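You operate a simulated robot arm through the tools that you are given. There is no shell and no other tool. Be economical: measure what you need, move in short steps, check, and stop when the job is done.

The job below is to be done with a simulated two-armed robot. You get a single attempt, and the scene is never put back.

Task
Put one of the orange pads from the top of the white bench on the shelf below the top one in the steel rack. Fetch the sponge tray and set it on the shelf under the long steel table. Put the white cap on the top of the rear bench away in the inside of the parts tray. Take the black tube and leave it in the green good tray. Shut the drawer of the rear bench. Put the carton labelled "72" from the top of the rear bench on the shelf under the wood-topped bench and the carton labelled "57" in the orange hold tray. Pick up the green filter from the top of the side table with one hand, pass it to the other hand and put it on the black mat. Fetch the black filter and set it in the teal tray. Put the green can labelled "shade" from the top of the wood-topped bench on the filter panel there and the green can labelled "MIX" on the middle shelf in the steel rack. Any order will do. Set down upright: green filter, green can.

Only the result counts: the job must be done as asked and must still hold three seconds after the hand-in. Knocking over, shifting, dropping, spilling or breaking anything else fails it. Lids that push on must go on centred and level and be pressed home; caps that screw on are set level and turned clockwise until they are tight.

Robot
Two 7-joint arms with fingered hands on one trunk, on a base that drives. Base frame: it is fixed to the floor where the robot stands at the start and does not move with it; the origin is under the middle of the robot, x ahead of it, y to its left, z up; the surface under the hand at the start is at about z = 900. Readings come in mm, degrees, newtons and seconds.
The left shoulder is at the start at [70, 157, 1314], the right one opposite. With the tool pointing down near the work surface each hand reaches from about 280 to 900 mm from the robot's upright axis, wherever it stands, measured 20 degrees to its own side. Places, roughly: black filter (8x8x4 cm) [-1200, -800, 1000]; black mat [-1900, 2000, 900]; black tube (3x3x8 cm) [-700, 1800, 900]; carton [-1000, 2250, 1000]; drawer of the rear bench [-800, 1800, 700]; filter panel [-2500, -1500, 1000]; green can [-2750, -1500, 1000]; green filter (6x6x12 cm) [-2600, 800, 800]; green good tray (18x15 cm) [440, 640, 900]; inside of the parts tray (20x17 cm) [-2840, 80, 900]; middle shelf in the steel rack [700, -2500, 1000]; orange hold tray (18x15 cm) [640, 640, 900]; orange pad (10x7x4 cm) [800, -200, 900]; shelf below the top one in the steel rack [700, -2500, 1400]; shelf under the long steel table [-1100, -2600, 200]; shelf under the wood-topped bench [-2700, -800, 200]; sponge tray (15x11x4 cm) [600, 400, 900]; teal tray (16x22x4 cm) [500, 600, 200]; white cap (4x4x2 cm) [-500, 1800, 900]. Payload 5 kg a hand.
The tool frame of a hand sits at the grasp point between the pads (the TCP): z along the fingers, y along the line on which they close. The tips reach 31 mm beyond it. The gripper opens to 156 mm. The gripper's body begins 88 mm behind the TCP. The gripper is a hand of 4 fingers: y runs from the thumb to the fingers, the wrist lies at [0, 0, -249] in the tool frame, and closing takes about 1.5 s.
Orientation is that of the tool frame in the base frame, as a unit quaternion [w, x, y, z]. With the fingers straight down and closing along the base's y, the tool's x points along the base's -x, its y along +y and its z along -z.

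Tools
- The arms move only by the tool arm_command. It takes "left_rows", "right_rows" or both (then of equal length, played together; a hand with none holds still); each is a list of rows, each an object (a shift or turn left out is 0, a gripper value left out holds the last) with "delta_pos": the shift along the tool's x, y, z in units of 25 mm (1.0 is 25 mm), a list of three; "angular": the turn, a rotation vector about the tool's x, y, z in units of 8 degrees (1.0 is 8 degrees), a list of three. In form: [{"delta_pos": [tx, ty, tz], "angular": [rx, ry, rz]}, ...]. A call has 1 to 20 rows; each row shifts and turns the commanded pose from where the row before left it, along the tool's axes as they then stand. "left_fingers" and "right_fingers" are, for a hand that has rows, the finger opening in mm, from 0 to 156, set as the call begins (left out, the last holds). A call with a number of a shift or a turn outside -1 to 1 is refused whole. A row lasts 0.2 s, in which the tool goes at most 50 mm and 8.6 degrees; a call with a longer step from one row to the next is refused whole, and so is a gripper value outside its range. Where a pose cannot be reached the arm comes as near as it can. A force on the tool above 40 N (or 10 N above the force at the start of the call, whichever is more), or a blocked arm, ends the call early, and 0.2 s more pass. Each finger travels about 108 mm/s and halts on what it meets, pressing with about 27 N; the grip force reading is that of the motor and also rises with nothing between the fingers. The clock runs only during rows and for 0.2 s after the last one: add rows that do not move to give the fingers time. The reply holds the time, the measured pose of the TCP, the force on the tool along the base axes, the opening and the grip force, in the units named above and with some noise, with the torque about the TCP (base axes, N m) and any sound that the robot's microphone picked up.
- Cameras (640 x 400 px; columns grow to the right, rows downward): "scene" is now at [117.6, 41.6, 1532.5]; the picture's right is [0.52, -0.85, 0.00], its down [-0.59, -0.37, -0.72] and it looks along [0.61, 0.38, -0.70] (base axes); focal length 247 px, centre (320, 200). "left" rides on the left gripper at [-72, 2, -111] in its tool frame; the picture's right is [-0.02, -1.00, 0.00], its down [0.84, -0.02, -0.54] and it looks along [0.54, -0.01, 0.84] (tool axes); focal length 234 px, centre (320, 200). "right" rides on the right gripper at [72, 2, -111] in its tool frame; the picture's right is [-0.02, 1.00, 0.00], its down [-0.84, -0.02, -0.54] and it looks along [-0.54, -0.01, 0.84] (tool axes); focal length 234 px, centre (320, 200). There is no depth. A picture from a camera that has moved, and an enlarged one, comes with that camera's place and axes in the base frame and with its lens.
- get_image(camera): a new picture of that camera. No time passes.
- lift_body(by): slides the trunk up (or, below 0, down) by that many mm; the arms and the scene camera ride with it, the base frame stays. It gives what a move gives, with no picture.
- roll_base(legs): drives the robot by 1 to 6 legs, each [ahead, turn to the left] in mm and degrees, along the robot's own axes; the way and the turn of a leg run together, so that a leg with both is an arc; at most 1500 mm and 180 degrees a leg. The arms and the cameras ride along, it lands a little off, and it stops where it bumps. It gives what a move gives.
- move_fingers(finger1, finger2, finger3, thumb_bend, hand): sets how far each is bent, from 0 (flat) to 100 (curled in); at 30 the hand is open as for a grip, at 70 the pads meet at the TCP. One left out holds its place. A second passes; each finger stops where it meets its share of the squeeze, and holds until it gets a number again. A gripper value or a shape takes the hand back. It gives what a move gives, with no picture; readings hold the bend of each and the force on the fingers (four entries, about 0 where the hand has none), thumb and palm.
- set_grasp(shape, hand): the hand has 4 fingers and takes this shape, open, in about a second: jaw (thumb against the fingers, like two jaws); tri (thumb and two fingers); tip (a fingertip pinch); poke (one finger out to press); point (the index stretched); flat (the hand flat); cup (the hand cupped); fist (a fist). The gripper value then closes the fingers along that shape, each until it touches; the sizes above hold for jaw. It gives what a move gives, with no picture.
- head_to(pan, tilt): turns the head with the scene camera to pan (to the left, within 86 degrees either way) and tilt (down, from -29 to 69), counted from straight ahead of the robot. It gives what a move gives.
- enlarge(camera, box): a new picture of the part [left, top, right, bottom] of that camera's present view, enlarged. No time passes.
- finish_job(): hands the job in; it is judged then, once.

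Go step by step. Nothing tells you exact positions but the pictures and the camera data: compare them with the known pose of the tool, close in by small moves and look again before you grip or let go. The budget is 546 turns and 338 pictures, counting those below and the enlarged ones. Unless the task says otherwise, let go and move clear before handing in.

The tools are called by a JSON object that holds its "api" and its "payload". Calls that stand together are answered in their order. arm_command: Moves the arms, as the interface text tells. Its arguments: {"type":"object","properties":{"left_rows":{"type":"array","items":{"type":"object","properties":{"delta_pos":{"type":"array","items":{"type":"number"}},"angular":{"type":"array","items":{"type":"number"}}}}},"left_fingers":{"type":"number"},"right_rows":{"type":"array","items":{"type":"object","properties":{"delta_pos":{"type":"array","items":{"type":"number"}},"angular":{"type":"array","items":{"type":"number"}}}}},"right_fingers":{"type":"number"}},"required":[]} The other tools are called the same way: lift_body (by) slides the trunk up or down; set_grasp (shape, hand) gives the hand a shape; move_fingers (finger1, finger2, finger3, thumb_bend, hand) moves the fingers one by one; roll_base (legs) drives the base; head_to (pan, tilt) turns the head that bears the scene camera; get_image (camera) takes a picture; enlarge (camera, box) takes an enlarged picture of a part of a camera's view; finish_job () hands the job in.

At the start:

```text
clock: 0.0
left_position: [356.4, 485.6, 1148.4]
left_orientation: [0.0, 0.001, 1.0, 0.0]
left_ft_force: [0.1, -0.4, 0.2]
left_moment: [0.02, -0.02, 0.01]
left_grip_width: 155.8
left_gripper_force: 0.0
left_shape: jaw
left_bend: [30.0, 30.0, 30.0, 30.0]
left_finger forces: [0.0, 0.0, 0.0, 0.0, 0.1, 0.1]
right_position: [706.6, 115.8, 1126.5]
right_orientation: [0.0, 0.001, 1.0, 0.0]
right_ft_force: [1.1, 0.6, 0.2]
right_moment: [0.0, -0.03, 0.0]
right_grip_width: 156.0
right_gripper_force: 0.1
right_shape: jaw
right_bend: [30.0, 30.0, 30.0, 30.0]
right_finger forces: [0.1, 0.0, 0.1, 0.0, 0.1, 0.0]
trunk travel left (down, up): [-700.0, 240.0]
robot x, y, heading: [2.4, 2.7, -0.1]
head pan, tilt: [31.6, 44.3]
```

scene: 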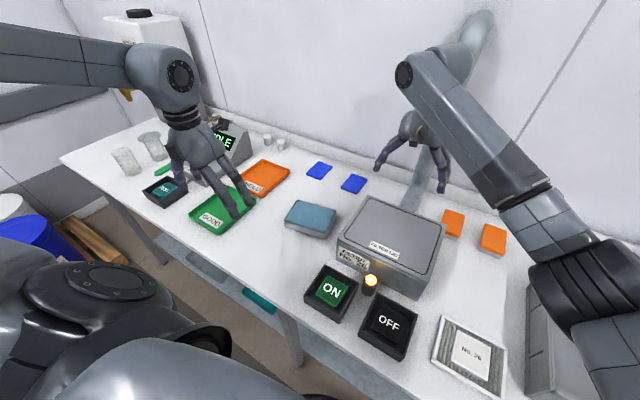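
right: 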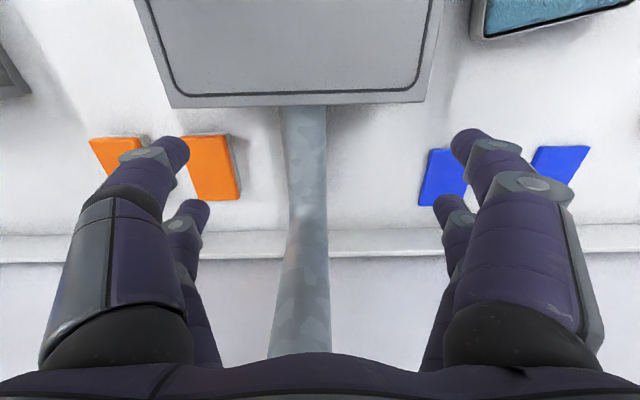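
left: 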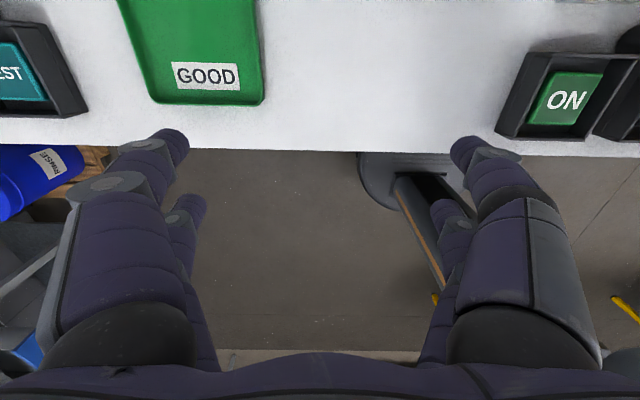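

The white bench is ahead with the trays, orange pads and the blue sponge tray. I'll look around first before moving anything.

{"api": "enlarge", "payload": {"camera": "scene", "box": [60, 100, 380, 300]}}

{"api": "enlarge", "payload": {"camera": "scene", "box": [300, 160, 620, 360]}}

{"api": "head_to", "payload": {"pan": -80, "tilt": 20}}

{"api": "get_image", "payload": {"camera": "scene"}}

{"api": "head_to", "payload": {"pan": 80, "tilt": 20}}

{"api": "get_image", "payload": {"camera": "scene"}}

```text
2.00 times, centred on (220, 200) of scene
camera zoom: at [117.6, 41.6, 1532.5], right [0.52, -0.85, 0.0], down [-0.59, -0.37, -0.72], along [0.61, 0.38, -0.7], focal length 494 px, centre (520, 200)
```

zoom: 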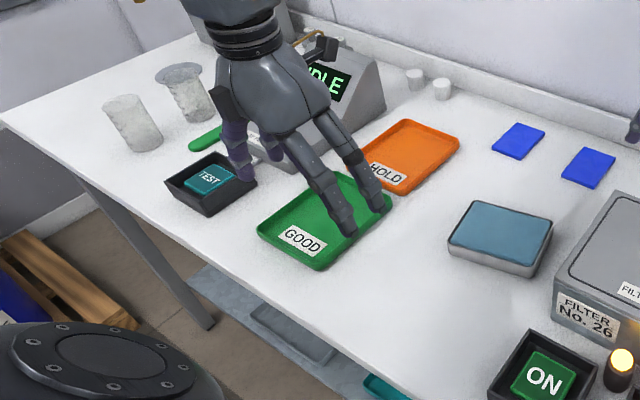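

```text
2.00 times, centred on (460, 260) of scene
camera zoom: at [117.6, 41.6, 1532.5], right [0.52, -0.85, 0.0], down [-0.59, -0.37, -0.72], along [0.61, 0.38, -0.7], focal length 494 px, centre (40, 80)
```

zoom: 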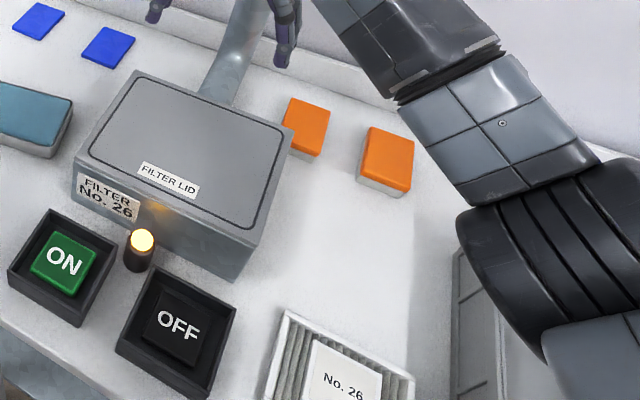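

```text
clock: 1.9
left_position: [356.3, 485.3, 1147.3]
left_orientation: [0.0, 0.0, 1.0, 0.0]
left_ft_force: [-0.7, -0.5, 1.0]
left_moment: [-0.02, 0.01, 0.02]
left_grip_width: 155.8
left_gripper_force: 0.1
left_shape: jaw
left_bend: [30.0, 30.0, 30.0, 30.0]
left_finger forces: [0.0, 0.0, 0.0, 0.0, 0.1, 0.1]
right_position: [706.7, 115.0, 1126.0]
right_orientation: [0.0, 0.001, 1.0, 0.0]
right_ft_force: [0.5, 0.5, -0.4]
right_moment: [0.02, 0.02, -0.03]
right_grip_width: 155.8
right_gripper_force: 0.1
right_shape: jaw
right_bend: [30.0, 30.0, 30.0, 30.0]
right_finger forces: [0.0, 0.1, 0.2, 0.0, 0.0, 0.0]
trunk travel left (down, up): [-700.0, 240.0]
robot x, y, heading: [1.1, 1.6, -0.2]
head pan, tilt: [-80.0, 20.0]
```

```text
332 pictures are left
camera scene: at [64.1, -93.1, 1570.2], right [-0.98, -0.17, 0.0], down [-0.06, 0.34, -0.94], along [0.16, -0.93, -0.34], focal length 247 px, centre (320, 200)
```

scene: 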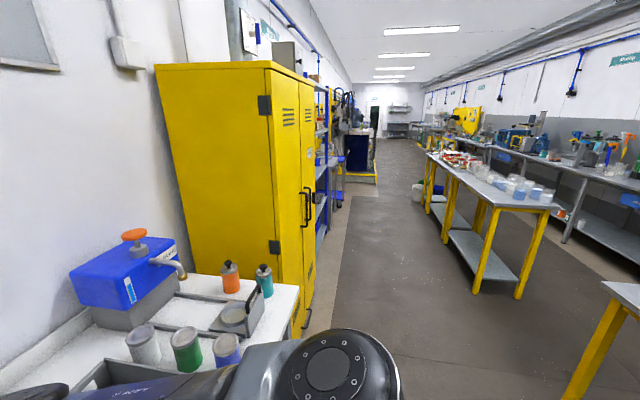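

```text
clock: 4.4
left_position: [356.9, 485.6, 1147.9]
left_orientation: [0.0, 0.0, 1.0, 0.0]
left_ft_force: [-0.7, 0.9, -1.0]
left_moment: [0.0, -0.01, 0.02]
left_grip_width: 156.1
left_gripper_force: 0.0
left_shape: jaw
left_bend: [30.0, 30.0, 30.0, 30.0]
left_finger forces: [0.0, 0.1, 0.0, 0.1, 0.0, 0.1]
right_position: [706.8, 115.1, 1125.5]
right_orientation: [0.0, 0.0, 1.0, 0.0]
right_ft_force: [0.0, -0.1, 0.2]
right_moment: [-0.03, 0.0, 0.01]
right_grip_width: 155.9
right_gripper_force: 0.0
right_shape: jaw
right_bend: [30.0, 30.0, 30.0, 30.0]
right_finger forces: [0.0, 0.1, 0.0, 0.0, 0.0, 0.1]
trunk travel left (down, up): [-700.0, 240.0]
robot x, y, heading: [0.7, 0.5, 0.2]
head pan, tilt: [80.0, 20.0]
```

```text
331 pictures are left
camera scene: at [64.0, 90.3, 1570.1], right [0.98, -0.17, 0.0], down [-0.06, -0.34, -0.94], along [0.16, 0.93, -0.34], focal length 247 px, centre (320, 200)
```

scene: 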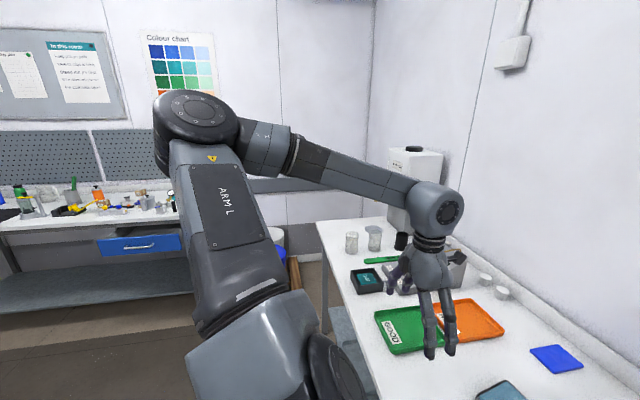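

Pads sit near (776,-157) and (777,-45), z up to 940; beside the filter box. I'll bring the right hand over the outer pad and pitch it forward so the pad can later go into a rack shelf.

{"api": "arm_command", "payload": {"right_rows": [{"delta_pos": [1, -1, 0]}, {"delta_pos": [1, -1, 0]}, {"delta_pos": [1, -1, 0]}, {"delta_pos": [1, -1, 0]}, {"delta_pos": [0, -1, 0]}, {"delta_pos": [0, -1, 0]}, {"delta_pos": [0, -1, 0]}, {"delta_pos": [0, -1, 0]}, {"delta_pos": [0, -1, 0]}, {"delta_pos": [0, -1, 0]}, {"delta_pos": [0, -1, 0]}, {"angular": [0, -1, 0]}, {"angular": [0, -1, 0]}, {"angular": [0, -1, 0]}, {"angular": [0, -1, 0]}, {"angular": [0, -1, 0]}, {"angular": [0, 0, 0]}]}}

{"api": "get_image", "payload": {"camera": "right"}}

{"api": "head_to", "payload": {"pan": -10, "tilt": 40}}

{"api": "get_image", "payload": {"camera": "scene"}}

```text
clock: 8.0
left_position: [355.7, 484.7, 1146.2]
left_orientation: [0.001, 0.0, 1.0, 0.0]
left_ft_force: [0.5, -0.2, 0.3]
left_moment: [0.02, 0.05, 0.01]
left_grip_width: 155.9
left_gripper_force: 0.0
left_shape: jaw
left_bend: [30.0, 30.0, 30.0, 30.0]
left_finger forces: [0.1, 0.0, 0.0, 0.0, 0.0, 0.0]
right_position: [606.9, -160.6, 1126.6]
right_orientation: [0.342, -0.001, 0.94, 0.0]
right_ft_force: [0.4, -0.5, -0.2]
right_moment: [0.01, -0.02, 0.02]
right_grip_width: 155.7
right_gripper_force: 0.0
right_shape: jaw
right_bend: [30.0, 30.0, 30.0, 30.0]
right_finger forces: [0.0, 0.1, 0.0, 0.0, 0.0, 0.0]
trunk travel left (down, up): [-700.0, 240.0]
robot x, y, heading: [-2.1, 3.5, -0.1]
head pan, tilt: [80.0, 20.0]
```

```text
330 pictures are left
camera right: at [479.8, -158.7, 1163.9], right [0.02, 1.0, 0.02], down [0.29, -0.02, 0.96], along [0.96, -0.01, -0.29], focal length 234 px, centre (320, 200)
```

right: 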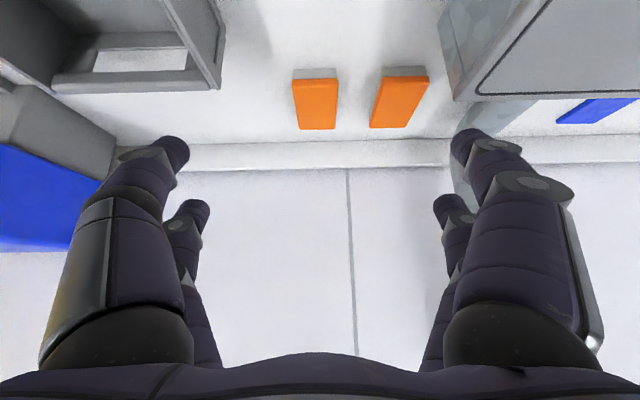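

```text
clock: 9.6
left_position: [355.8, 484.9, 1147.2]
left_orientation: [0.0, 0.0, 1.0, 0.001]
left_ft_force: [-0.2, 0.7, -0.1]
left_moment: [-0.03, -0.01, -0.01]
left_grip_width: 155.7
left_gripper_force: 0.1
left_shape: jaw
left_bend: [30.0, 30.0, 30.0, 30.0]
left_finger forces: [0.0, 0.0, 0.0, 0.1, 0.1, 0.0]
right_position: [606.7, -160.0, 1126.2]
right_orientation: [0.343, 0.0, 0.939, 0.0]
right_ft_force: [0.0, -1.0, 0.1]
right_moment: [0.03, -0.01, 0.01]
right_grip_width: 155.9
right_gripper_force: 0.2
right_shape: jaw
right_bend: [30.0, 30.0, 30.0, 30.0]
right_finger forces: [0.1, 0.0, 0.1, 0.0, 0.1, 0.0]
trunk travel left (down, up): [-700.0, 240.0]
robot x, y, heading: [0.7, -3.5, 0.0]
head pan, tilt: [-10.0, 40.0]
```

```text
329 pictures are left
camera scene: at [131.6, -16.3, 1538.7], right [-0.17, -0.98, 0.0], down [-0.63, 0.11, -0.77], along [0.75, -0.13, -0.64], focal length 247 px, centre (320, 200)
```

scene: 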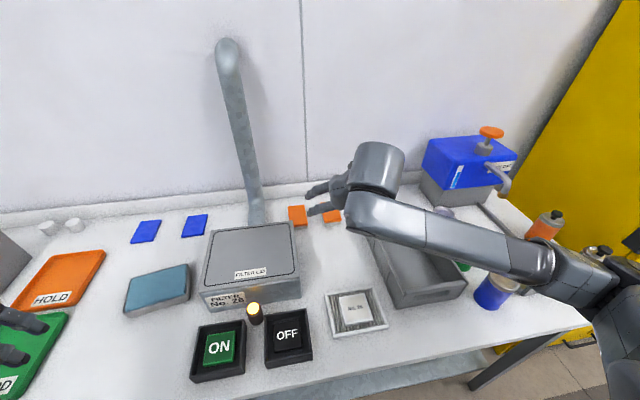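

{"api": "enlarge", "payload": {"camera": "right", "box": [260, 50, 460, 175]}}

{"api": "enlarge", "payload": {"camera": "scene", "box": [100, 180, 420, 380]}}

```text
3.20 times, centred on (360, 112) of right
camera zoom: at [479.6, -158.9, 1164.3], right [0.02, 1.0, 0.02], down [0.29, -0.02, 0.96], along [0.96, -0.01, -0.29], focal length 749 px, centre (192, 480)
```

zoom: 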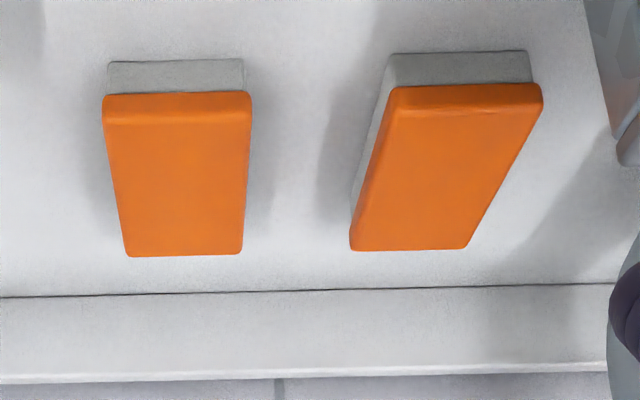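

```text
2.00 times, centred on (260, 280) of scene
camera zoom: at [131.6, -16.3, 1538.7], right [-0.17, -0.98, 0.0], down [-0.63, 0.11, -0.77], along [0.75, -0.13, -0.64], focal length 494 px, centre (440, 40)
```

zoom: 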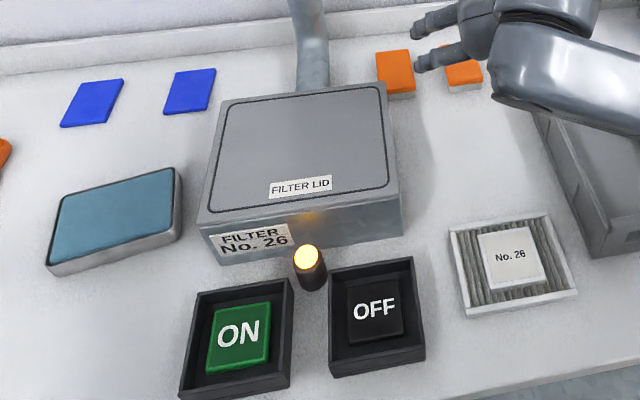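

Outer pad measured at about (785,-165), 103x63, top ~z 930. I'll advance along the tool axis partway and check.

{"api": "arm_command", "payload": {"right_rows": [{"delta_pos": [0, -0.2, 1]}, {"delta_pos": [0, 0, 1]}, {"delta_pos": [0, 0, 1]}, {"delta_pos": [0, 0, 1]}, {"delta_pos": [0, 0, 1]}, {"delta_pos": [0, 0, 1]}, {"delta_pos": [0, 0, 1]}, {"delta_pos": [0, 0, 0]}], "right_fingers": 96}}

{"api": "get_image", "payload": {"camera": "right"}}

{"api": "get_image", "payload": {"camera": "scene"}}

```text
clock: 11.4
left_position: [356.2, 485.2, 1148.1]
left_orientation: [0.0, -0.001, 1.0, 0.0]
left_ft_force: [0.0, -0.5, 0.3]
left_moment: [0.01, -0.03, 0.03]
left_grip_width: 155.9
left_gripper_force: 0.1
left_shape: jaw
left_bend: [30.0, 30.0, 30.0, 30.0]
left_finger forces: [0.0, 0.0, 0.0, 0.1, 0.0, 0.0]
right_position: [718.5, -165.1, 991.6]
right_orientation: [0.342, 0.0, 0.94, 0.0]
right_ft_force: [-0.2, -1.2, -0.3]
right_moment: [-0.03, 0.0, -0.05]
right_grip_width: 96.2
right_gripper_force: 0.0
right_shape: jaw
right_bend: [31.0, 31.0, 31.0, 70.0]
right_finger forces: [0.0, 0.0, 0.1, 0.0, 0.0, 0.0]
trunk travel left (down, up): [-700.0, 240.0]
robot x, y, heading: [-1.1, 1.5, 0.2]
head pan, tilt: [-10.0, 40.0]
```

```text
326 pictures are left
camera right: at [591.5, -164.3, 1029.5], right [0.02, 1.0, 0.02], down [0.29, -0.02, 0.96], along [0.96, -0.01, -0.29], focal length 234 px, centre (320, 200)
```

right: 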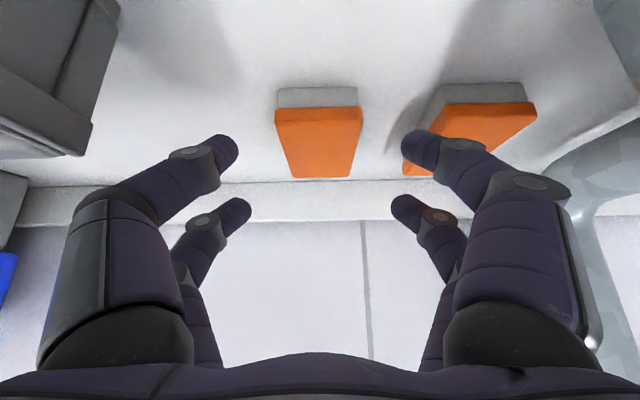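

```text
325 pictures are left
camera scene: at [130.9, -16.4, 1538.8], right [-0.17, -0.98, 0.0], down [-0.63, 0.11, -0.77], along [0.75, -0.13, -0.64], focal length 247 px, centre (320, 200)
```

scene: 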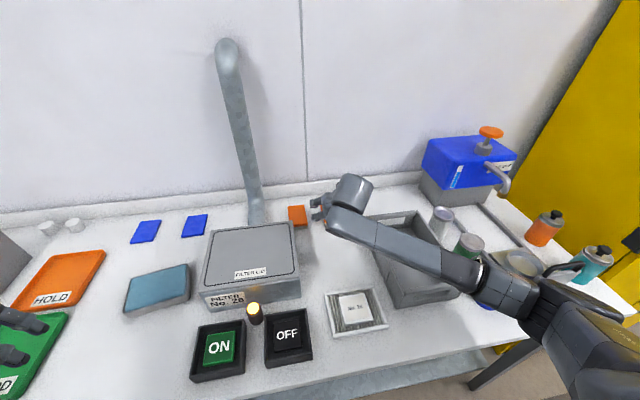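

{"api": "arm_command", "payload": {"right_rows": [{"delta_pos": [0, 0, 0]}, {"delta_pos": [-0.1, 0, 1]}, {"delta_pos": [-0.1, 0, 1]}, {"delta_pos": [-0.1, 0, 0.8]}, {"delta_pos": [0, 0, 0.4]}, {"delta_pos": [0, 0, 0]}], "right_fingers": 86}}

{"api": "get_image", "payload": {"camera": "right"}}

```text
clock: 12.8
left_position: [354.2, 486.5, 1148.7]
left_orientation: [0.001, 0.0, 1.0, -0.001]
left_ft_force: [0.7, 0.3, -0.7]
left_moment: [0.01, 0.0, -0.01]
left_grip_width: 155.9
left_gripper_force: 0.0
left_shape: jaw
left_bend: [30.0, 30.0, 30.0, 30.0]
left_finger forces: [0.1, 0.0, 0.0, 0.1, 0.0, 0.1]
right_position: [776.1, -164.9, 942.4]
right_orientation: [0.346, 0.0, 0.938, 0.001]
right_ft_force: [0.7, 0.4, 22.1]
right_moment: [0.8, 0.01, -0.09]
right_grip_width: 85.7
right_gripper_force: 0.0
right_shape: jaw
right_bend: [74.0, 72.0, 72.0, 70.0]
right_finger forces: [18.6, 0.0, 0.0, 0.0, 3.4, 0.0]
trunk travel left (down, up): [-700.0, 240.0]
robot x, y, heading: [1.6, -0.5, -0.2]
head pan, tilt: [-10.0, 40.0]
```

```text
324 pictures are left
camera right: at [648.9, -163.9, 978.4], right [0.02, 1.0, 0.02], down [0.28, -0.02, 0.96], along [0.96, -0.01, -0.28], focal length 234 px, centre (320, 200)
```

right: 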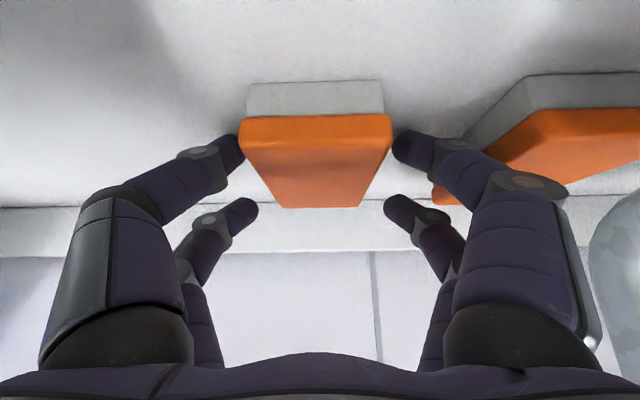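

A fingertip touches the bench (22 N); I'll lift slightly and close on the pad.

{"api": "arm_command", "payload": {"right_rows": [{"delta_pos": [-0.3, 0, -0.36]}, {"delta_pos": [0, 0, 0]}], "right_fingers": 86}}

{"api": "arm_command", "payload": {"right_rows": [{"delta_pos": [0, 0, 0]}, {"delta_pos": [0, 0, 0]}, {"delta_pos": [0, 0, 0]}, {"delta_pos": [0, 0, 0]}, {"delta_pos": [0, 0, 0]}], "right_fingers": 45}}

{"api": "get_image", "payload": {"camera": "right"}}

```text
clock: 13.4
left_position: [356.2, 485.6, 1147.2]
left_orientation: [0.0, 0.001, 1.0, 0.0]
left_ft_force: [0.3, 0.8, 0.9]
left_moment: [0.02, 0.03, -0.06]
left_grip_width: 155.8
left_gripper_force: 0.1
left_shape: jaw
left_bend: [30.0, 30.0, 30.0, 30.0]
left_finger forces: [0.0, 0.1, 0.0, 0.0, 0.0, 0.0]
right_position: [774.8, -166.2, 944.2]
right_orientation: [0.34, 0.0, 0.94, -0.001]
right_ft_force: [-0.1, -0.7, -0.5]
right_moment: [0.02, 0.01, 0.02]
right_grip_width: 86.2
right_gripper_force: 0.0
right_shape: jaw
right_bend: [72.0, 72.0, 72.0, 70.0]
right_finger forces: [0.0, 0.0, 0.0, 0.0, 0.0, 0.0]
trunk travel left (down, up): [-700.0, 240.0]
robot x, y, heading: [2.3, 4.2, 0.1]
head pan, tilt: [-10.0, 40.0]
```

```text
clock: 14.6
left_position: [356.7, 485.9, 1147.2]
left_orientation: [0.0, 0.001, 1.0, 0.0]
left_ft_force: [-0.2, -0.1, -0.1]
left_moment: [0.07, 0.01, 0.0]
left_grip_width: 156.1
left_gripper_force: 0.1
left_shape: jaw
left_bend: [30.0, 30.0, 30.0, 30.0]
left_finger forces: [0.1, 0.1, 0.0, 0.1, 0.0, 0.0]
right_position: [776.2, -165.8, 947.7]
right_orientation: [0.342, 0.001, 0.94, 0.0]
right_ft_force: [-0.3, -0.6, 0.2]
right_moment: [0.0, -0.03, 0.0]
right_grip_width: 51.2
right_gripper_force: 26.8
right_shape: jaw
right_bend: [74.0, 73.0, 73.0, 70.0]
right_finger forces: [23.8, 23.6, 23.4, 0.1, 24.0, 0.0]
trunk travel left (down, up): [-700.0, 240.0]
robot x, y, heading: [-1.9, -0.6, -0.1]
head pan, tilt: [-10.0, 40.0]
```

```text
323 pictures are left
camera right: at [649.2, -164.7, 985.0], right [0.02, 1.0, 0.02], down [0.29, -0.02, 0.96], along [0.96, -0.01, -0.29], focal length 234 px, centre (320, 200)
```

right: 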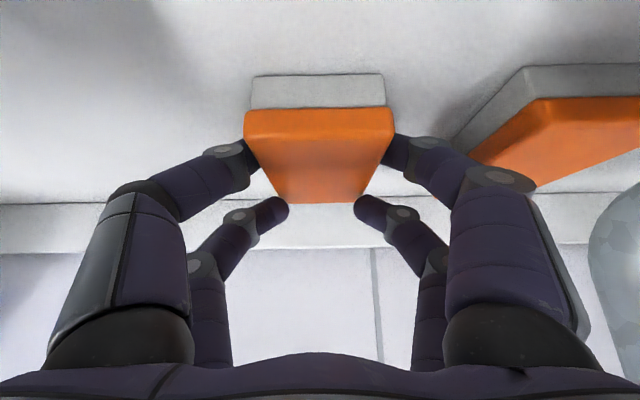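

Gripped. Lifting straight up.

{"api": "arm_command", "payload": {"right_rows": [{"delta_pos": [-0.32, 0, -0.38]}, {"delta_pos": [-0.64, 0, -0.77]}, {"delta_pos": [-0.64, 0, -0.77]}, {"delta_pos": [-0.64, 0, -0.77]}, {"delta_pos": [-0.64, 0, -0.77]}, {"delta_pos": [-0.64, 0, -0.77]}, {"delta_pos": [0, 0, 0]}]}}

{"api": "get_image", "payload": {"camera": "right"}}

{"api": "head_to", "payload": {"pan": 30, "tilt": 45}}

{"api": "get_image", "payload": {"camera": "scene"}}

```text
clock: 16.2
left_position: [356.1, 484.7, 1147.3]
left_orientation: [0.0, 0.0, 1.0, 0.0]
left_ft_force: [-0.6, -0.7, 0.0]
left_moment: [0.01, -0.01, 0.01]
left_grip_width: 156.1
left_gripper_force: 0.1
left_shape: jaw
left_bend: [30.0, 30.0, 30.0, 30.0]
left_finger forces: [0.0, 0.1, 0.0, 0.0, 0.0, 0.1]
right_position: [777.3, -164.0, 1084.2]
right_orientation: [0.34, 0.001, 0.94, -0.001]
right_ft_force: [-0.7, -0.3, -1.0]
right_moment: [0.0, 0.01, -0.02]
right_grip_width: 51.2
right_gripper_force: 27.2
right_shape: jaw
right_bend: [74.0, 73.0, 73.0, 70.0]
right_finger forces: [23.9, 23.6, 23.3, 0.1, 24.2, 0.0]
trunk travel left (down, up): [-700.0, 240.0]
robot x, y, heading: [0.1, 0.4, 0.2]
head pan, tilt: [-10.0, 40.0]
```

```text
322 pictures are left
camera right: at [650.4, -162.9, 1122.8], right [0.02, 1.0, 0.02], down [0.29, -0.02, 0.96], along [0.96, -0.01, -0.29], focal length 234 px, centre (320, 200)
```

right: 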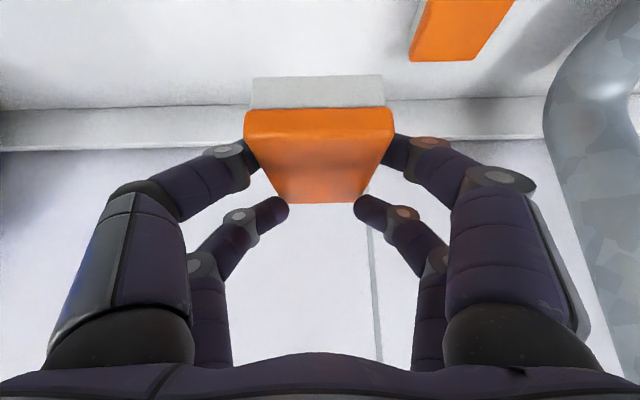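

```text
clock: 17.3
left_position: [357.2, 484.8, 1147.0]
left_orientation: [0.001, 0.0, 1.0, 0.0]
left_ft_force: [0.5, -0.6, 0.1]
left_moment: [0.02, 0.02, 0.01]
left_grip_width: 155.9
left_gripper_force: 0.0
left_shape: jaw
left_bend: [30.0, 30.0, 30.0, 30.0]
left_finger forces: [0.0, 0.0, 0.0, 0.1, 0.0, 0.1]
right_position: [777.7, -163.7, 1085.1]
right_orientation: [0.343, 0.0, 0.939, 0.0]
right_ft_force: [0.4, 0.1, -1.3]
right_moment: [0.04, 0.03, 0.0]
right_grip_width: 51.0
right_gripper_force: 26.6
right_shape: jaw
right_bend: [74.0, 73.0, 73.0, 70.0]
right_finger forces: [23.9, 23.6, 23.3, 0.1, 24.2, 0.0]
trunk travel left (down, up): [-700.0, 240.0]
robot x, y, heading: [-1.6, -0.4, -0.1]
head pan, tilt: [30.0, 45.0]
```

```text
321 pictures are left
camera scene: at [118.4, 38.9, 1531.5], right [0.5, -0.87, 0.0], down [-0.61, -0.35, -0.71], along [0.61, 0.35, -0.71], focal length 247 px, centre (320, 200)
```

scene: 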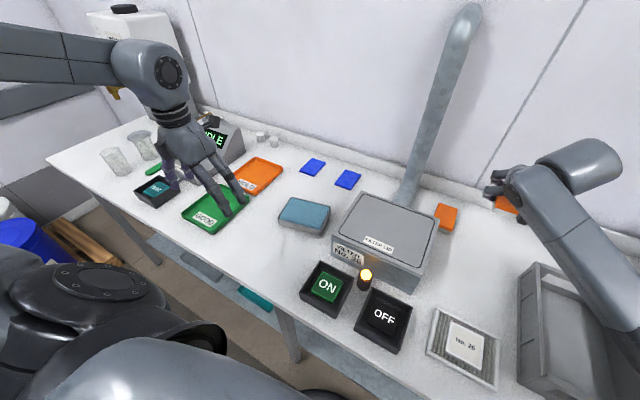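

The pad is held. The sponge tray is at about (550,335), long side nearly along y (yaw ~11°). I'll turn the left hand to point along -y, pitched 30°, above the tray.

{"api": "arm_command", "payload": {"left_rows": [{"angular": [0, 0, 1]}, {"angular": [0, 0, 1]}, {"angular": [0, 0, 1]}, {"angular": [0, 0, 1]}, {"angular": [0, 0, 1]}, {"angular": [0, 0, 1]}, {"angular": [0, 0, 1]}, {"angular": [0, 0, 1]}, {"angular": [0, 0, 1]}, {"angular": [0, 0, 0.9]}, {"angular": [0, -1, 0]}, {"angular": [0, -1, 0]}, {"angular": [0, -1, 0]}, {"angular": [0, -0.75, 0]}, {}]}}

{"api": "get_image", "payload": {"camera": "left"}}

{"api": "get_image", "payload": {"camera": "scene"}}

{"api": "enlarge", "payload": {"camera": "scene", "box": [240, 170, 400, 270]}}

```text
clock: 20.7
left_position: [339.7, 484.8, 1122.3]
left_orientation: [0.164, 0.608, 0.752, -0.193]
left_ft_force: [0.3, 0.2, 0.0]
left_moment: [-0.01, -0.04, 0.02]
left_grip_width: 155.9
left_gripper_force: 0.0
left_shape: jaw
left_bend: [30.0, 30.0, 30.0, 30.0]
left_finger forces: [0.0, 0.0, 0.0, 0.0, 0.0, 0.1]
right_position: [776.5, -165.1, 1084.7]
right_orientation: [0.341, 0.002, 0.94, 0.0]
right_ft_force: [-0.6, -0.6, -0.4]
right_moment: [0.0, 0.0, 0.05]
right_grip_width: 51.1
right_gripper_force: 26.9
right_shape: jaw
right_bend: [74.0, 73.0, 73.0, 70.0]
right_finger forces: [23.8, 23.7, 23.3, 0.0, 24.2, 0.1]
trunk travel left (down, up): [-700.0, 240.0]
robot x, y, heading: [-3.3, -1.5, 0.3]
head pan, tilt: [30.0, 45.0]
stopped in row 15 (left hand): the arm was blocked; the commanded pose is now the measured one
```

```text
320 pictures are left
camera left: at [355.8, 479.1, 1253.4], right [-0.97, -0.21, 0.1], down [-0.2, 0.98, 0.07], along [-0.12, 0.05, -0.99], focal length 234 px, centre (320, 200)
```

left: 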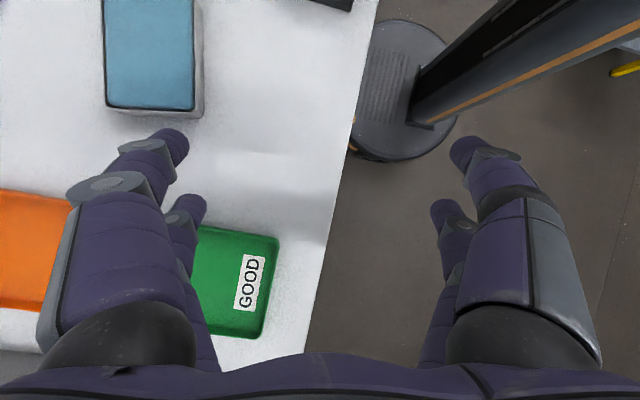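

```text
319 pictures are left
camera scene: at [118.2, 38.2, 1531.5], right [0.5, -0.87, 0.0], down [-0.61, -0.35, -0.71], along [0.61, 0.35, -0.71], focal length 247 px, centre (320, 200)
```

scene: 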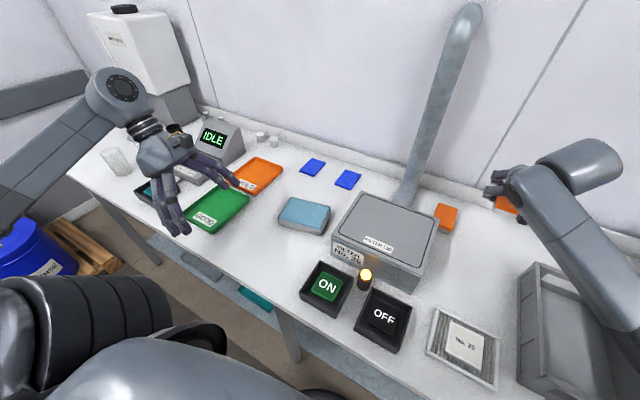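

```text
4.00 times, centred on (320, 220) of scene
camera zoom: at [118.2, 38.2, 1531.5], right [0.5, -0.87, 0.0], down [-0.61, -0.35, -0.71], along [0.61, 0.35, -0.71], focal length 989 px, centre (320, 120)
```

zoom: 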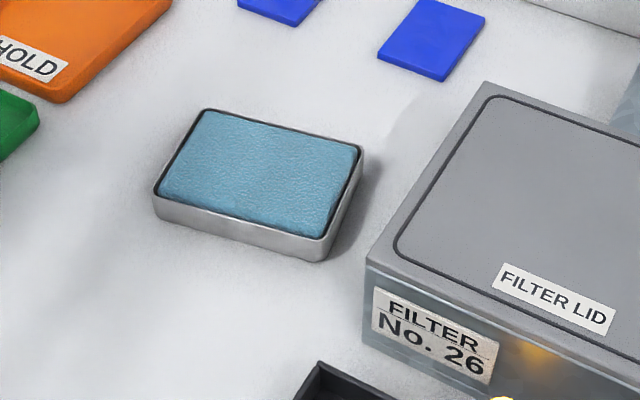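

{"api": "arm_command", "payload": {"left_rows": [{"delta_pos": [-0.5, 0.89, 0.6]}, {"delta_pos": [-0.5, 0.89, 0.6]}, {"delta_pos": [-0.5, 0.89, 0.6]}, {"delta_pos": [-0.5, 0.89, 0.6]}, {"delta_pos": [-0.5, 0.89, 0.6]}, {"delta_pos": [-0.5, 0.89, 0.6]}, {"delta_pos": [-0.5, 0.89, 0.6]}, {"delta_pos": [-0.5, 0.89, 0.6]}, {"delta_pos": [-0.5, 0.89, 0.6]}, {}]}}

{"api": "get_image", "payload": {"camera": "left"}}

{"api": "get_image", "payload": {"camera": "scene"}}

```text
clock: 22.9
left_position: [560.1, 359.2, 1043.3]
left_orientation: [0.165, 0.608, 0.752, -0.193]
left_ft_force: [-0.4, 0.1, 0.0]
left_moment: [-0.07, -0.06, 0.05]
left_grip_width: 155.8
left_gripper_force: 0.1
left_shape: jaw
left_bend: [30.0, 30.0, 30.0, 30.0]
left_finger forces: [0.1, 0.1, 0.0, 0.0, 0.0, 0.0]
right_position: [775.7, -164.9, 1085.3]
right_orientation: [0.342, 0.0, 0.94, 0.0]
right_ft_force: [0.7, 0.8, -0.1]
right_moment: [0.04, 0.03, 0.0]
right_grip_width: 50.9
right_gripper_force: 27.1
right_shape: jaw
right_bend: [74.0, 73.0, 73.0, 70.0]
right_finger forces: [23.9, 23.6, 23.1, 0.0, 24.2, 0.0]
trunk travel left (down, up): [-700.0, 240.0]
robot x, y, heading: [-1.0, 3.3, 0.2]
head pan, tilt: [30.0, 45.0]
```

```text
317 pictures are left
camera left: at [575.5, 355.0, 1174.2], right [-0.97, -0.21, 0.1], down [-0.2, 0.98, 0.07], along [-0.11, 0.05, -0.99], focal length 234 px, centre (320, 200)
```

left: 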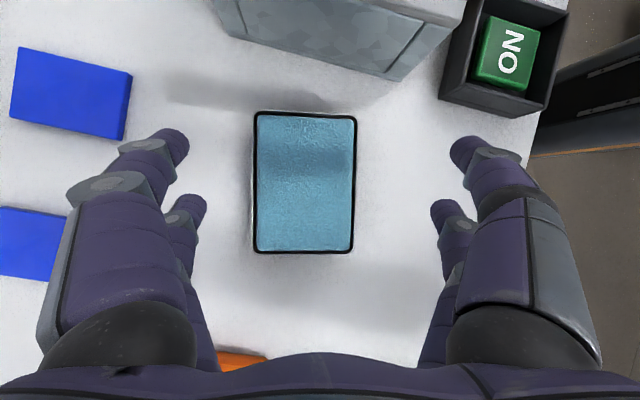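

```text
316 pictures are left
camera scene: at [117.4, 39.1, 1531.6], right [0.5, -0.87, 0.0], down [-0.61, -0.35, -0.71], along [0.61, 0.35, -0.71], focal length 247 px, centre (320, 200)
```

scene: 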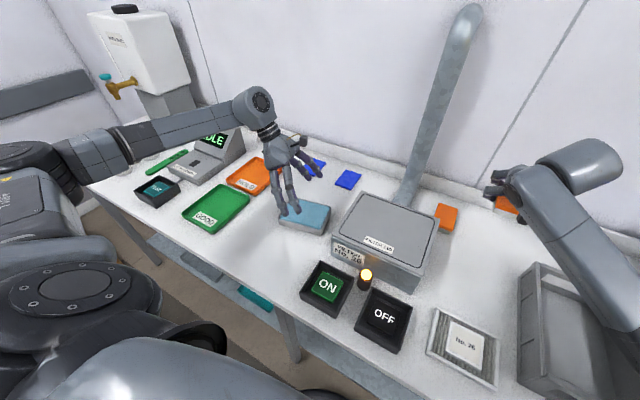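

{"api": "arm_command", "payload": {"left_rows": [{"delta_pos": [0, 0.32, 0]}, {"delta_pos": [0.48, 0.09, 0.87]}, {"delta_pos": [0.48, 0.09, 0.87]}, {"delta_pos": [0.48, 0.09, 0.87]}, {"delta_pos": [0.38, 0.07, 0.7]}, {}]}}

{"api": "get_image", "payload": {"camera": "left"}}

```text
clock: 24.3
left_position: [569.2, 362.0, 946.9]
left_orientation: [0.166, 0.608, 0.752, -0.192]
left_ft_force: [-1.0, -0.5, 4.3]
left_moment: [0.14, -0.36, 0.06]
left_grip_width: 156.1
left_gripper_force: 0.1
left_shape: jaw
left_bend: [30.0, 29.0, 30.0, 30.0]
left_finger forces: [0.1, 4.6, 0.0, 0.0, 0.1, 0.0]
right_position: [776.6, -165.1, 1083.8]
right_orientation: [0.342, 0.0, 0.94, 0.0]
right_ft_force: [-0.7, -0.1, -0.7]
right_moment: [0.0, -0.01, -0.01]
right_grip_width: 51.1
right_gripper_force: 27.0
right_shape: jaw
right_bend: [74.0, 73.0, 73.0, 70.0]
right_finger forces: [23.9, 23.6, 23.3, 0.0, 24.3, 0.0]
trunk travel left (down, up): [-700.0, 240.0]
robot x, y, heading: [0.0, 0.7, -0.1]
head pan, tilt: [30.0, 45.0]
```

```text
315 pictures are left
camera left: at [584.9, 356.3, 1078.0], right [-0.97, -0.21, 0.1], down [-0.2, 0.98, 0.07], along [-0.11, 0.05, -0.99], focal length 234 px, centre (320, 200)
```

left: 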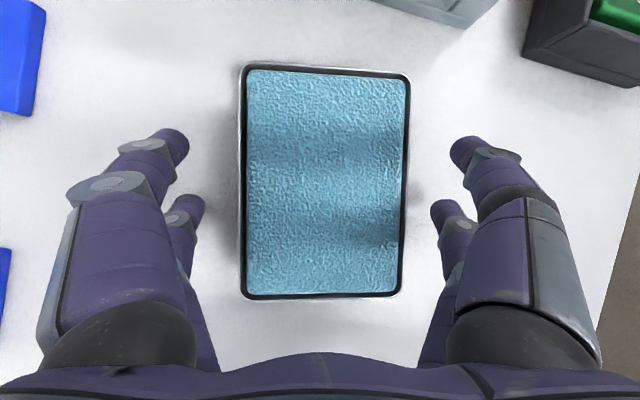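

Fingers straddle the tray evenly, a tip grazes the bench. Raise 4 mm and close.

{"api": "arm_command", "payload": {"left_rows": [{"delta_pos": [-0.1, 0, -0.16]}, {}]}}

{"api": "arm_command", "payload": {"left_rows": [{}, {}, {}, {}, {}, {}], "left_fingers": 85}}

{"api": "get_image", "payload": {"camera": "left"}}

```text
clock: 24.9
left_position: [569.8, 361.9, 950.9]
left_orientation: [0.165, 0.608, 0.752, -0.194]
left_ft_force: [0.2, -0.2, 0.4]
left_moment: [-0.03, 0.03, -0.03]
left_grip_width: 156.0
left_gripper_force: 0.1
left_shape: jaw
left_bend: [30.0, 30.0, 30.0, 30.0]
left_finger forces: [0.0, 0.1, 0.1, 0.1, 0.1, 0.0]
right_position: [777.8, -164.4, 1085.2]
right_orientation: [0.343, 0.0, 0.939, 0.0]
right_ft_force: [-0.4, 0.0, -0.8]
right_moment: [0.03, -0.03, 0.04]
right_grip_width: 51.2
right_gripper_force: 27.0
right_shape: jaw
right_bend: [74.0, 73.0, 73.0, 70.0]
right_finger forces: [23.9, 23.7, 23.3, 0.0, 24.3, 0.1]
trunk travel left (down, up): [-700.0, 240.0]
robot x, y, heading: [-1.9, -0.5, -0.1]
head pan, tilt: [30.0, 45.0]
```

```text
clock: 26.3
left_position: [569.7, 362.4, 950.9]
left_orientation: [0.165, 0.609, 0.752, -0.194]
left_ft_force: [0.4, -0.6, -2.4]
left_moment: [-0.01, -0.06, 0.07]
left_grip_width: 93.8
left_gripper_force: 0.0
left_shape: jaw
left_bend: [31.0, 29.0, 27.0, 70.0]
left_finger forces: [2.4, 4.1, 7.1, 0.0, 0.0, 0.0]
right_position: [777.2, -164.2, 1084.5]
right_orientation: [0.342, 0.0, 0.94, 0.001]
right_ft_force: [0.4, -0.4, -1.0]
right_moment: [-0.03, 0.0, 0.0]
right_grip_width: 50.7
right_gripper_force: 27.0
right_shape: jaw
right_bend: [74.0, 73.0, 73.0, 70.0]
right_finger forces: [23.9, 23.6, 23.3, 0.1, 24.1, 0.0]
trunk travel left (down, up): [-700.0, 240.0]
robot x, y, heading: [2.0, -4.4, -0.0]
head pan, tilt: [30.0, 45.0]
```

```text
314 pictures are left
camera left: at [585.1, 356.8, 1081.8], right [-0.97, -0.21, 0.1], down [-0.2, 0.98, 0.07], along [-0.11, 0.05, -0.99], focal length 234 px, centre (320, 200)
```

left: 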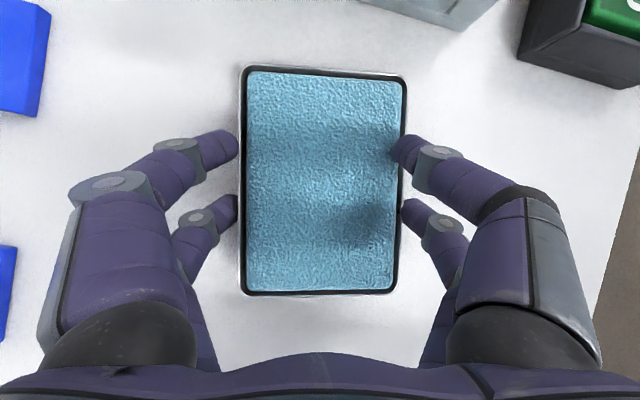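

Thumb side seems to sit high because the hand is tilted ~5°. I'll reopen, level it, and close again.

{"api": "arm_command", "payload": {"left_rows": [{}, {}, {}, {"angular": [-0.75, 0, 0]}, {}], "left_fingers": 150}}

{"api": "get_image", "payload": {"camera": "left"}}

```text
clock: 27.5
left_position: [570.8, 361.1, 950.0]
left_orientation: [0.197, 0.599, 0.761, -0.154]
left_ft_force: [0.4, -0.2, 0.4]
left_moment: [-0.01, 0.02, 0.0]
left_grip_width: 149.8
left_gripper_force: 0.1
left_shape: jaw
left_bend: [28.0, 28.0, 28.0, 31.0]
left_finger forces: [0.1, 0.1, 0.0, 0.0, 0.0, 0.0]
right_position: [777.7, -164.8, 1084.8]
right_orientation: [0.341, 0.0, 0.94, 0.0]
right_ft_force: [-0.6, 0.8, -1.4]
right_moment: [-0.01, 0.02, -0.02]
right_grip_width: 51.1
right_gripper_force: 26.6
right_shape: jaw
right_bend: [74.0, 73.0, 73.0, 70.0]
right_finger forces: [23.9, 23.5, 23.3, 0.1, 24.2, 0.0]
trunk travel left (down, up): [-700.0, 240.0]
robot x, y, heading: [0.9, 0.9, 0.0]
head pan, tilt: [30.0, 45.0]
```

```text
313 pictures are left
camera left: at [574.3, 353.8, 1081.9], right [-0.97, -0.26, 0.01], down [-0.26, 0.96, 0.07], along [-0.03, 0.07, -1.0], focal length 234 px, centre (320, 200)
```

left: 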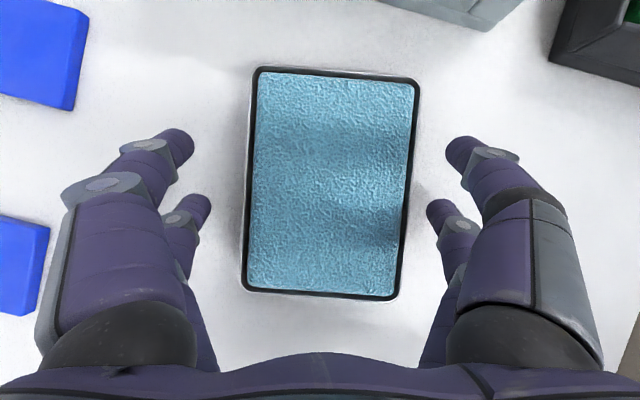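

{"api": "arm_command", "payload": {"left_rows": [{"delta_pos": [0.05, -0.24, 0.09], "angular": [0, 0, 0.32]}, {}]}}

{"api": "arm_command", "payload": {"left_rows": [{}, {}, {}, {}, {}, {}], "left_fingers": 80}}

{"api": "get_image", "payload": {"camera": "left"}}

```text
clock: 28.1
left_position: [564.0, 360.1, 948.5]
left_orientation: [0.2, 0.615, 0.748, -0.15]
left_ft_force: [-0.6, 0.1, -0.5]
left_moment: [0.0, 0.0, -0.02]
left_grip_width: 149.9
left_gripper_force: 0.0
left_shape: jaw
left_bend: [28.0, 28.0, 28.0, 31.0]
left_finger forces: [0.0, 0.0, 0.0, 0.0, 0.0, 0.1]
right_position: [777.3, -165.1, 1084.3]
right_orientation: [0.341, 0.0, 0.94, 0.0]
right_ft_force: [-0.3, 1.0, -0.9]
right_moment: [0.0, 0.0, 0.03]
right_grip_width: 51.3
right_gripper_force: 27.1
right_shape: jaw
right_bend: [74.0, 73.0, 73.0, 70.0]
right_finger forces: [23.9, 23.6, 23.3, 0.0, 24.3, 0.0]
trunk travel left (down, up): [-700.0, 240.0]
robot x, y, heading: [0.5, -3.0, -0.0]
head pan, tilt: [30.0, 45.0]
```

```text
clock: 29.5
left_position: [564.1, 359.3, 949.7]
left_orientation: [0.201, 0.615, 0.748, -0.148]
left_ft_force: [0.2, 1.5, 11.3]
left_moment: [-0.95, 0.69, -0.07]
left_grip_width: 88.9
left_gripper_force: 27.2
left_shape: jaw
left_bend: [72.0, 30.0, 31.0, 70.0]
left_finger forces: [29.9, 27.7, 27.7, 0.1, 48.9, 0.1]
right_position: [776.3, -163.9, 1085.1]
right_orientation: [0.343, 0.0, 0.939, -0.001]
right_ft_force: [0.3, -0.5, -1.4]
right_moment: [0.0, 0.01, 0.04]
right_grip_width: 50.9
right_gripper_force: 27.2
right_shape: jaw
right_bend: [74.0, 73.0, 73.0, 70.0]
right_finger forces: [23.9, 23.6, 23.3, 0.1, 24.1, 0.0]
trunk travel left (down, up): [-700.0, 240.0]
robot x, y, heading: [1.9, 0.8, 0.1]
head pan, tilt: [30.0, 45.0]
```

```text
312 pictures are left
camera left: at [564.3, 351.4, 1081.0], right [-0.98, -0.22, -0.01], down [-0.22, 0.97, 0.07], along [0.0, 0.07, -1.0], focal length 234 px, centre (320, 200)
```

left: 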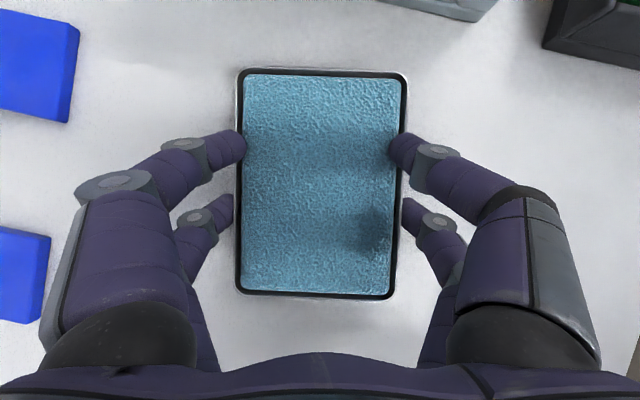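

{"api": "arm_command", "payload": {"left_rows": [{"delta_pos": [-0.25, 0, -0.44]}, {"delta_pos": [-0.48, 0.02, -0.87]}, {"delta_pos": [-0.48, 0.02, -0.87]}, {"delta_pos": [-0.48, 0.02, -0.87]}, {"delta_pos": [-0.48, 0.02, -0.87]}, {}]}}

{"api": "get_image", "payload": {"camera": "left"}}

{"api": "get_image", "payload": {"camera": "scene"}}

```text
clock: 30.9
left_position: [563.3, 360.0, 1058.7]
left_orientation: [0.2, 0.616, 0.747, -0.149]
left_ft_force: [-0.6, 0.2, -6.0]
left_moment: [0.04, 0.03, -0.02]
left_grip_width: 89.1
left_gripper_force: 27.1
left_shape: jaw
left_bend: [72.0, 30.0, 31.0, 70.0]
left_finger forces: [25.2, 27.9, 29.0, 0.0, 32.5, 0.1]
right_position: [779.5, -165.2, 1083.3]
right_orientation: [0.341, 0.001, 0.94, -0.001]
right_ft_force: [-0.3, 0.1, -1.0]
right_moment: [-0.02, 0.02, 0.0]
right_grip_width: 51.1
right_gripper_force: 27.3
right_shape: jaw
right_bend: [74.0, 73.0, 73.0, 70.0]
right_finger forces: [23.9, 23.7, 23.3, 0.0, 24.2, 0.0]
trunk travel left (down, up): [-700.0, 240.0]
robot x, y, heading: [1.0, -3.0, -0.0]
head pan, tilt: [30.0, 45.0]
```

```text
311 pictures are left
camera left: at [563.6, 351.4, 1191.3], right [-0.98, -0.22, -0.01], down [-0.22, 0.97, 0.07], along [-0.01, 0.07, -1.0], focal length 234 px, centre (320, 200)
```

left: 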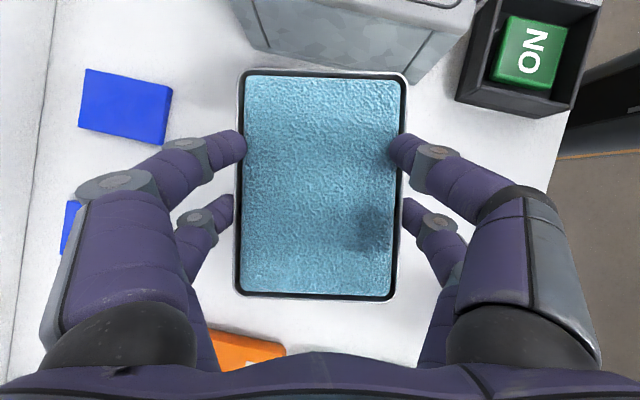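

```text
310 pictures are left
camera scene: at [119.6, 39.8, 1531.3], right [0.5, -0.87, 0.0], down [-0.61, -0.35, -0.71], along [0.61, 0.35, -0.71], focal length 247 px, centre (320, 200)
```

scene: 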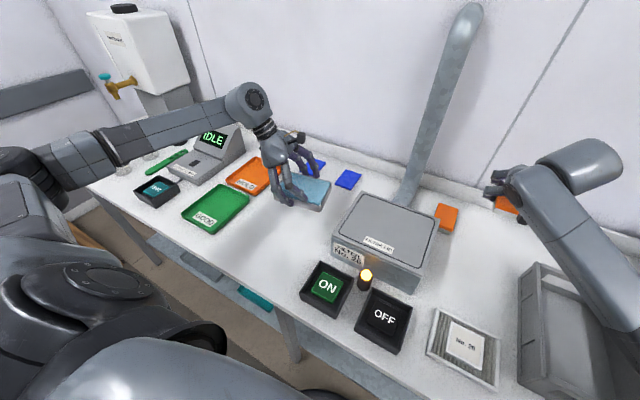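

Both held. I'll back the base away from the bench, then look around.

{"api": "roll_base", "payload": {"legs": [[-450, 0]]}}

{"api": "head_to", "payload": {"pan": -85, "tilt": 15}}

{"api": "get_image", "payload": {"camera": "scene"}}

```text
clock: 33.6
left_position: [113.2, 357.9, 1059.7]
left_orientation: [0.2, 0.616, 0.747, -0.15]
left_ft_force: [-0.3, 0.4, -5.5]
left_moment: [0.03, 0.04, 0.01]
left_grip_width: 88.9
left_gripper_force: 27.3
left_shape: jaw
left_bend: [72.0, 30.0, 31.0, 70.0]
left_finger forces: [25.0, 28.0, 29.1, 0.0, 32.3, 0.0]
right_position: [327.4, -166.7, 1083.6]
right_orientation: [0.342, 0.001, 0.94, -0.001]
right_ft_force: [-0.4, -0.1, -0.8]
right_moment: [-0.01, -0.02, 0.0]
right_grip_width: 51.3
right_gripper_force: 27.2
right_shape: jaw
right_bend: [74.0, 73.0, 73.0, 70.0]
right_finger forces: [23.9, 23.7, 23.4, 0.0, 24.3, 0.0]
trunk travel left (down, up): [-700.0, 240.0]
robot x, y, heading: [-448.8, -1.3, -0.5]
head pan, tilt: [30.0, 45.0]
```

```text
clock: 35.5
left_position: [111.6, 360.1, 1059.7]
left_orientation: [0.199, 0.617, 0.747, -0.149]
left_ft_force: [-0.2, -0.4, -5.5]
left_moment: [0.04, 0.04, 0.02]
left_grip_width: 89.0
left_gripper_force: 26.3
left_shape: jaw
left_bend: [72.0, 30.0, 31.0, 70.0]
left_finger forces: [25.2, 28.0, 29.1, 0.0, 32.2, 0.1]
right_position: [327.2, -165.0, 1083.8]
right_orientation: [0.341, 0.002, 0.94, 0.0]
right_ft_force: [-0.7, 0.1, -0.3]
right_moment: [-0.01, 0.03, 0.02]
right_grip_width: 51.2
right_gripper_force: 27.1
right_shape: jaw
right_bend: [74.0, 73.0, 73.0, 70.0]
right_finger forces: [23.9, 23.6, 23.3, 0.0, 24.2, 0.0]
trunk travel left (down, up): [-700.0, 240.0]
robot x, y, heading: [-450.1, 0.8, -0.2]
head pan, tilt: [-85.0, 15.0]
```

```text
309 pictures are left
camera scene: at [-394.1, -93.8, 1578.3], right [-1.0, -0.09, 0.0], down [-0.02, 0.26, -0.97], along [0.08, -0.96, -0.26], focal length 247 px, centre (320, 200)
```

scene: 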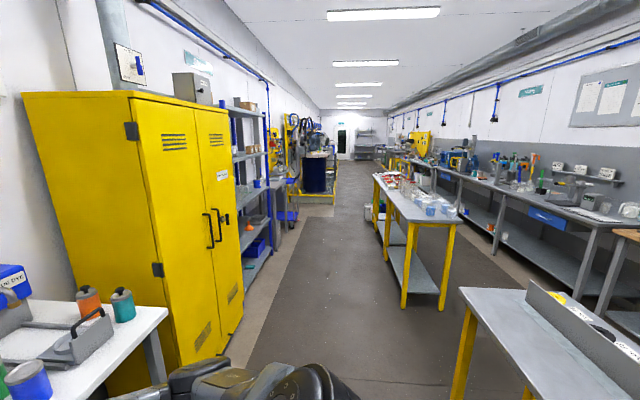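

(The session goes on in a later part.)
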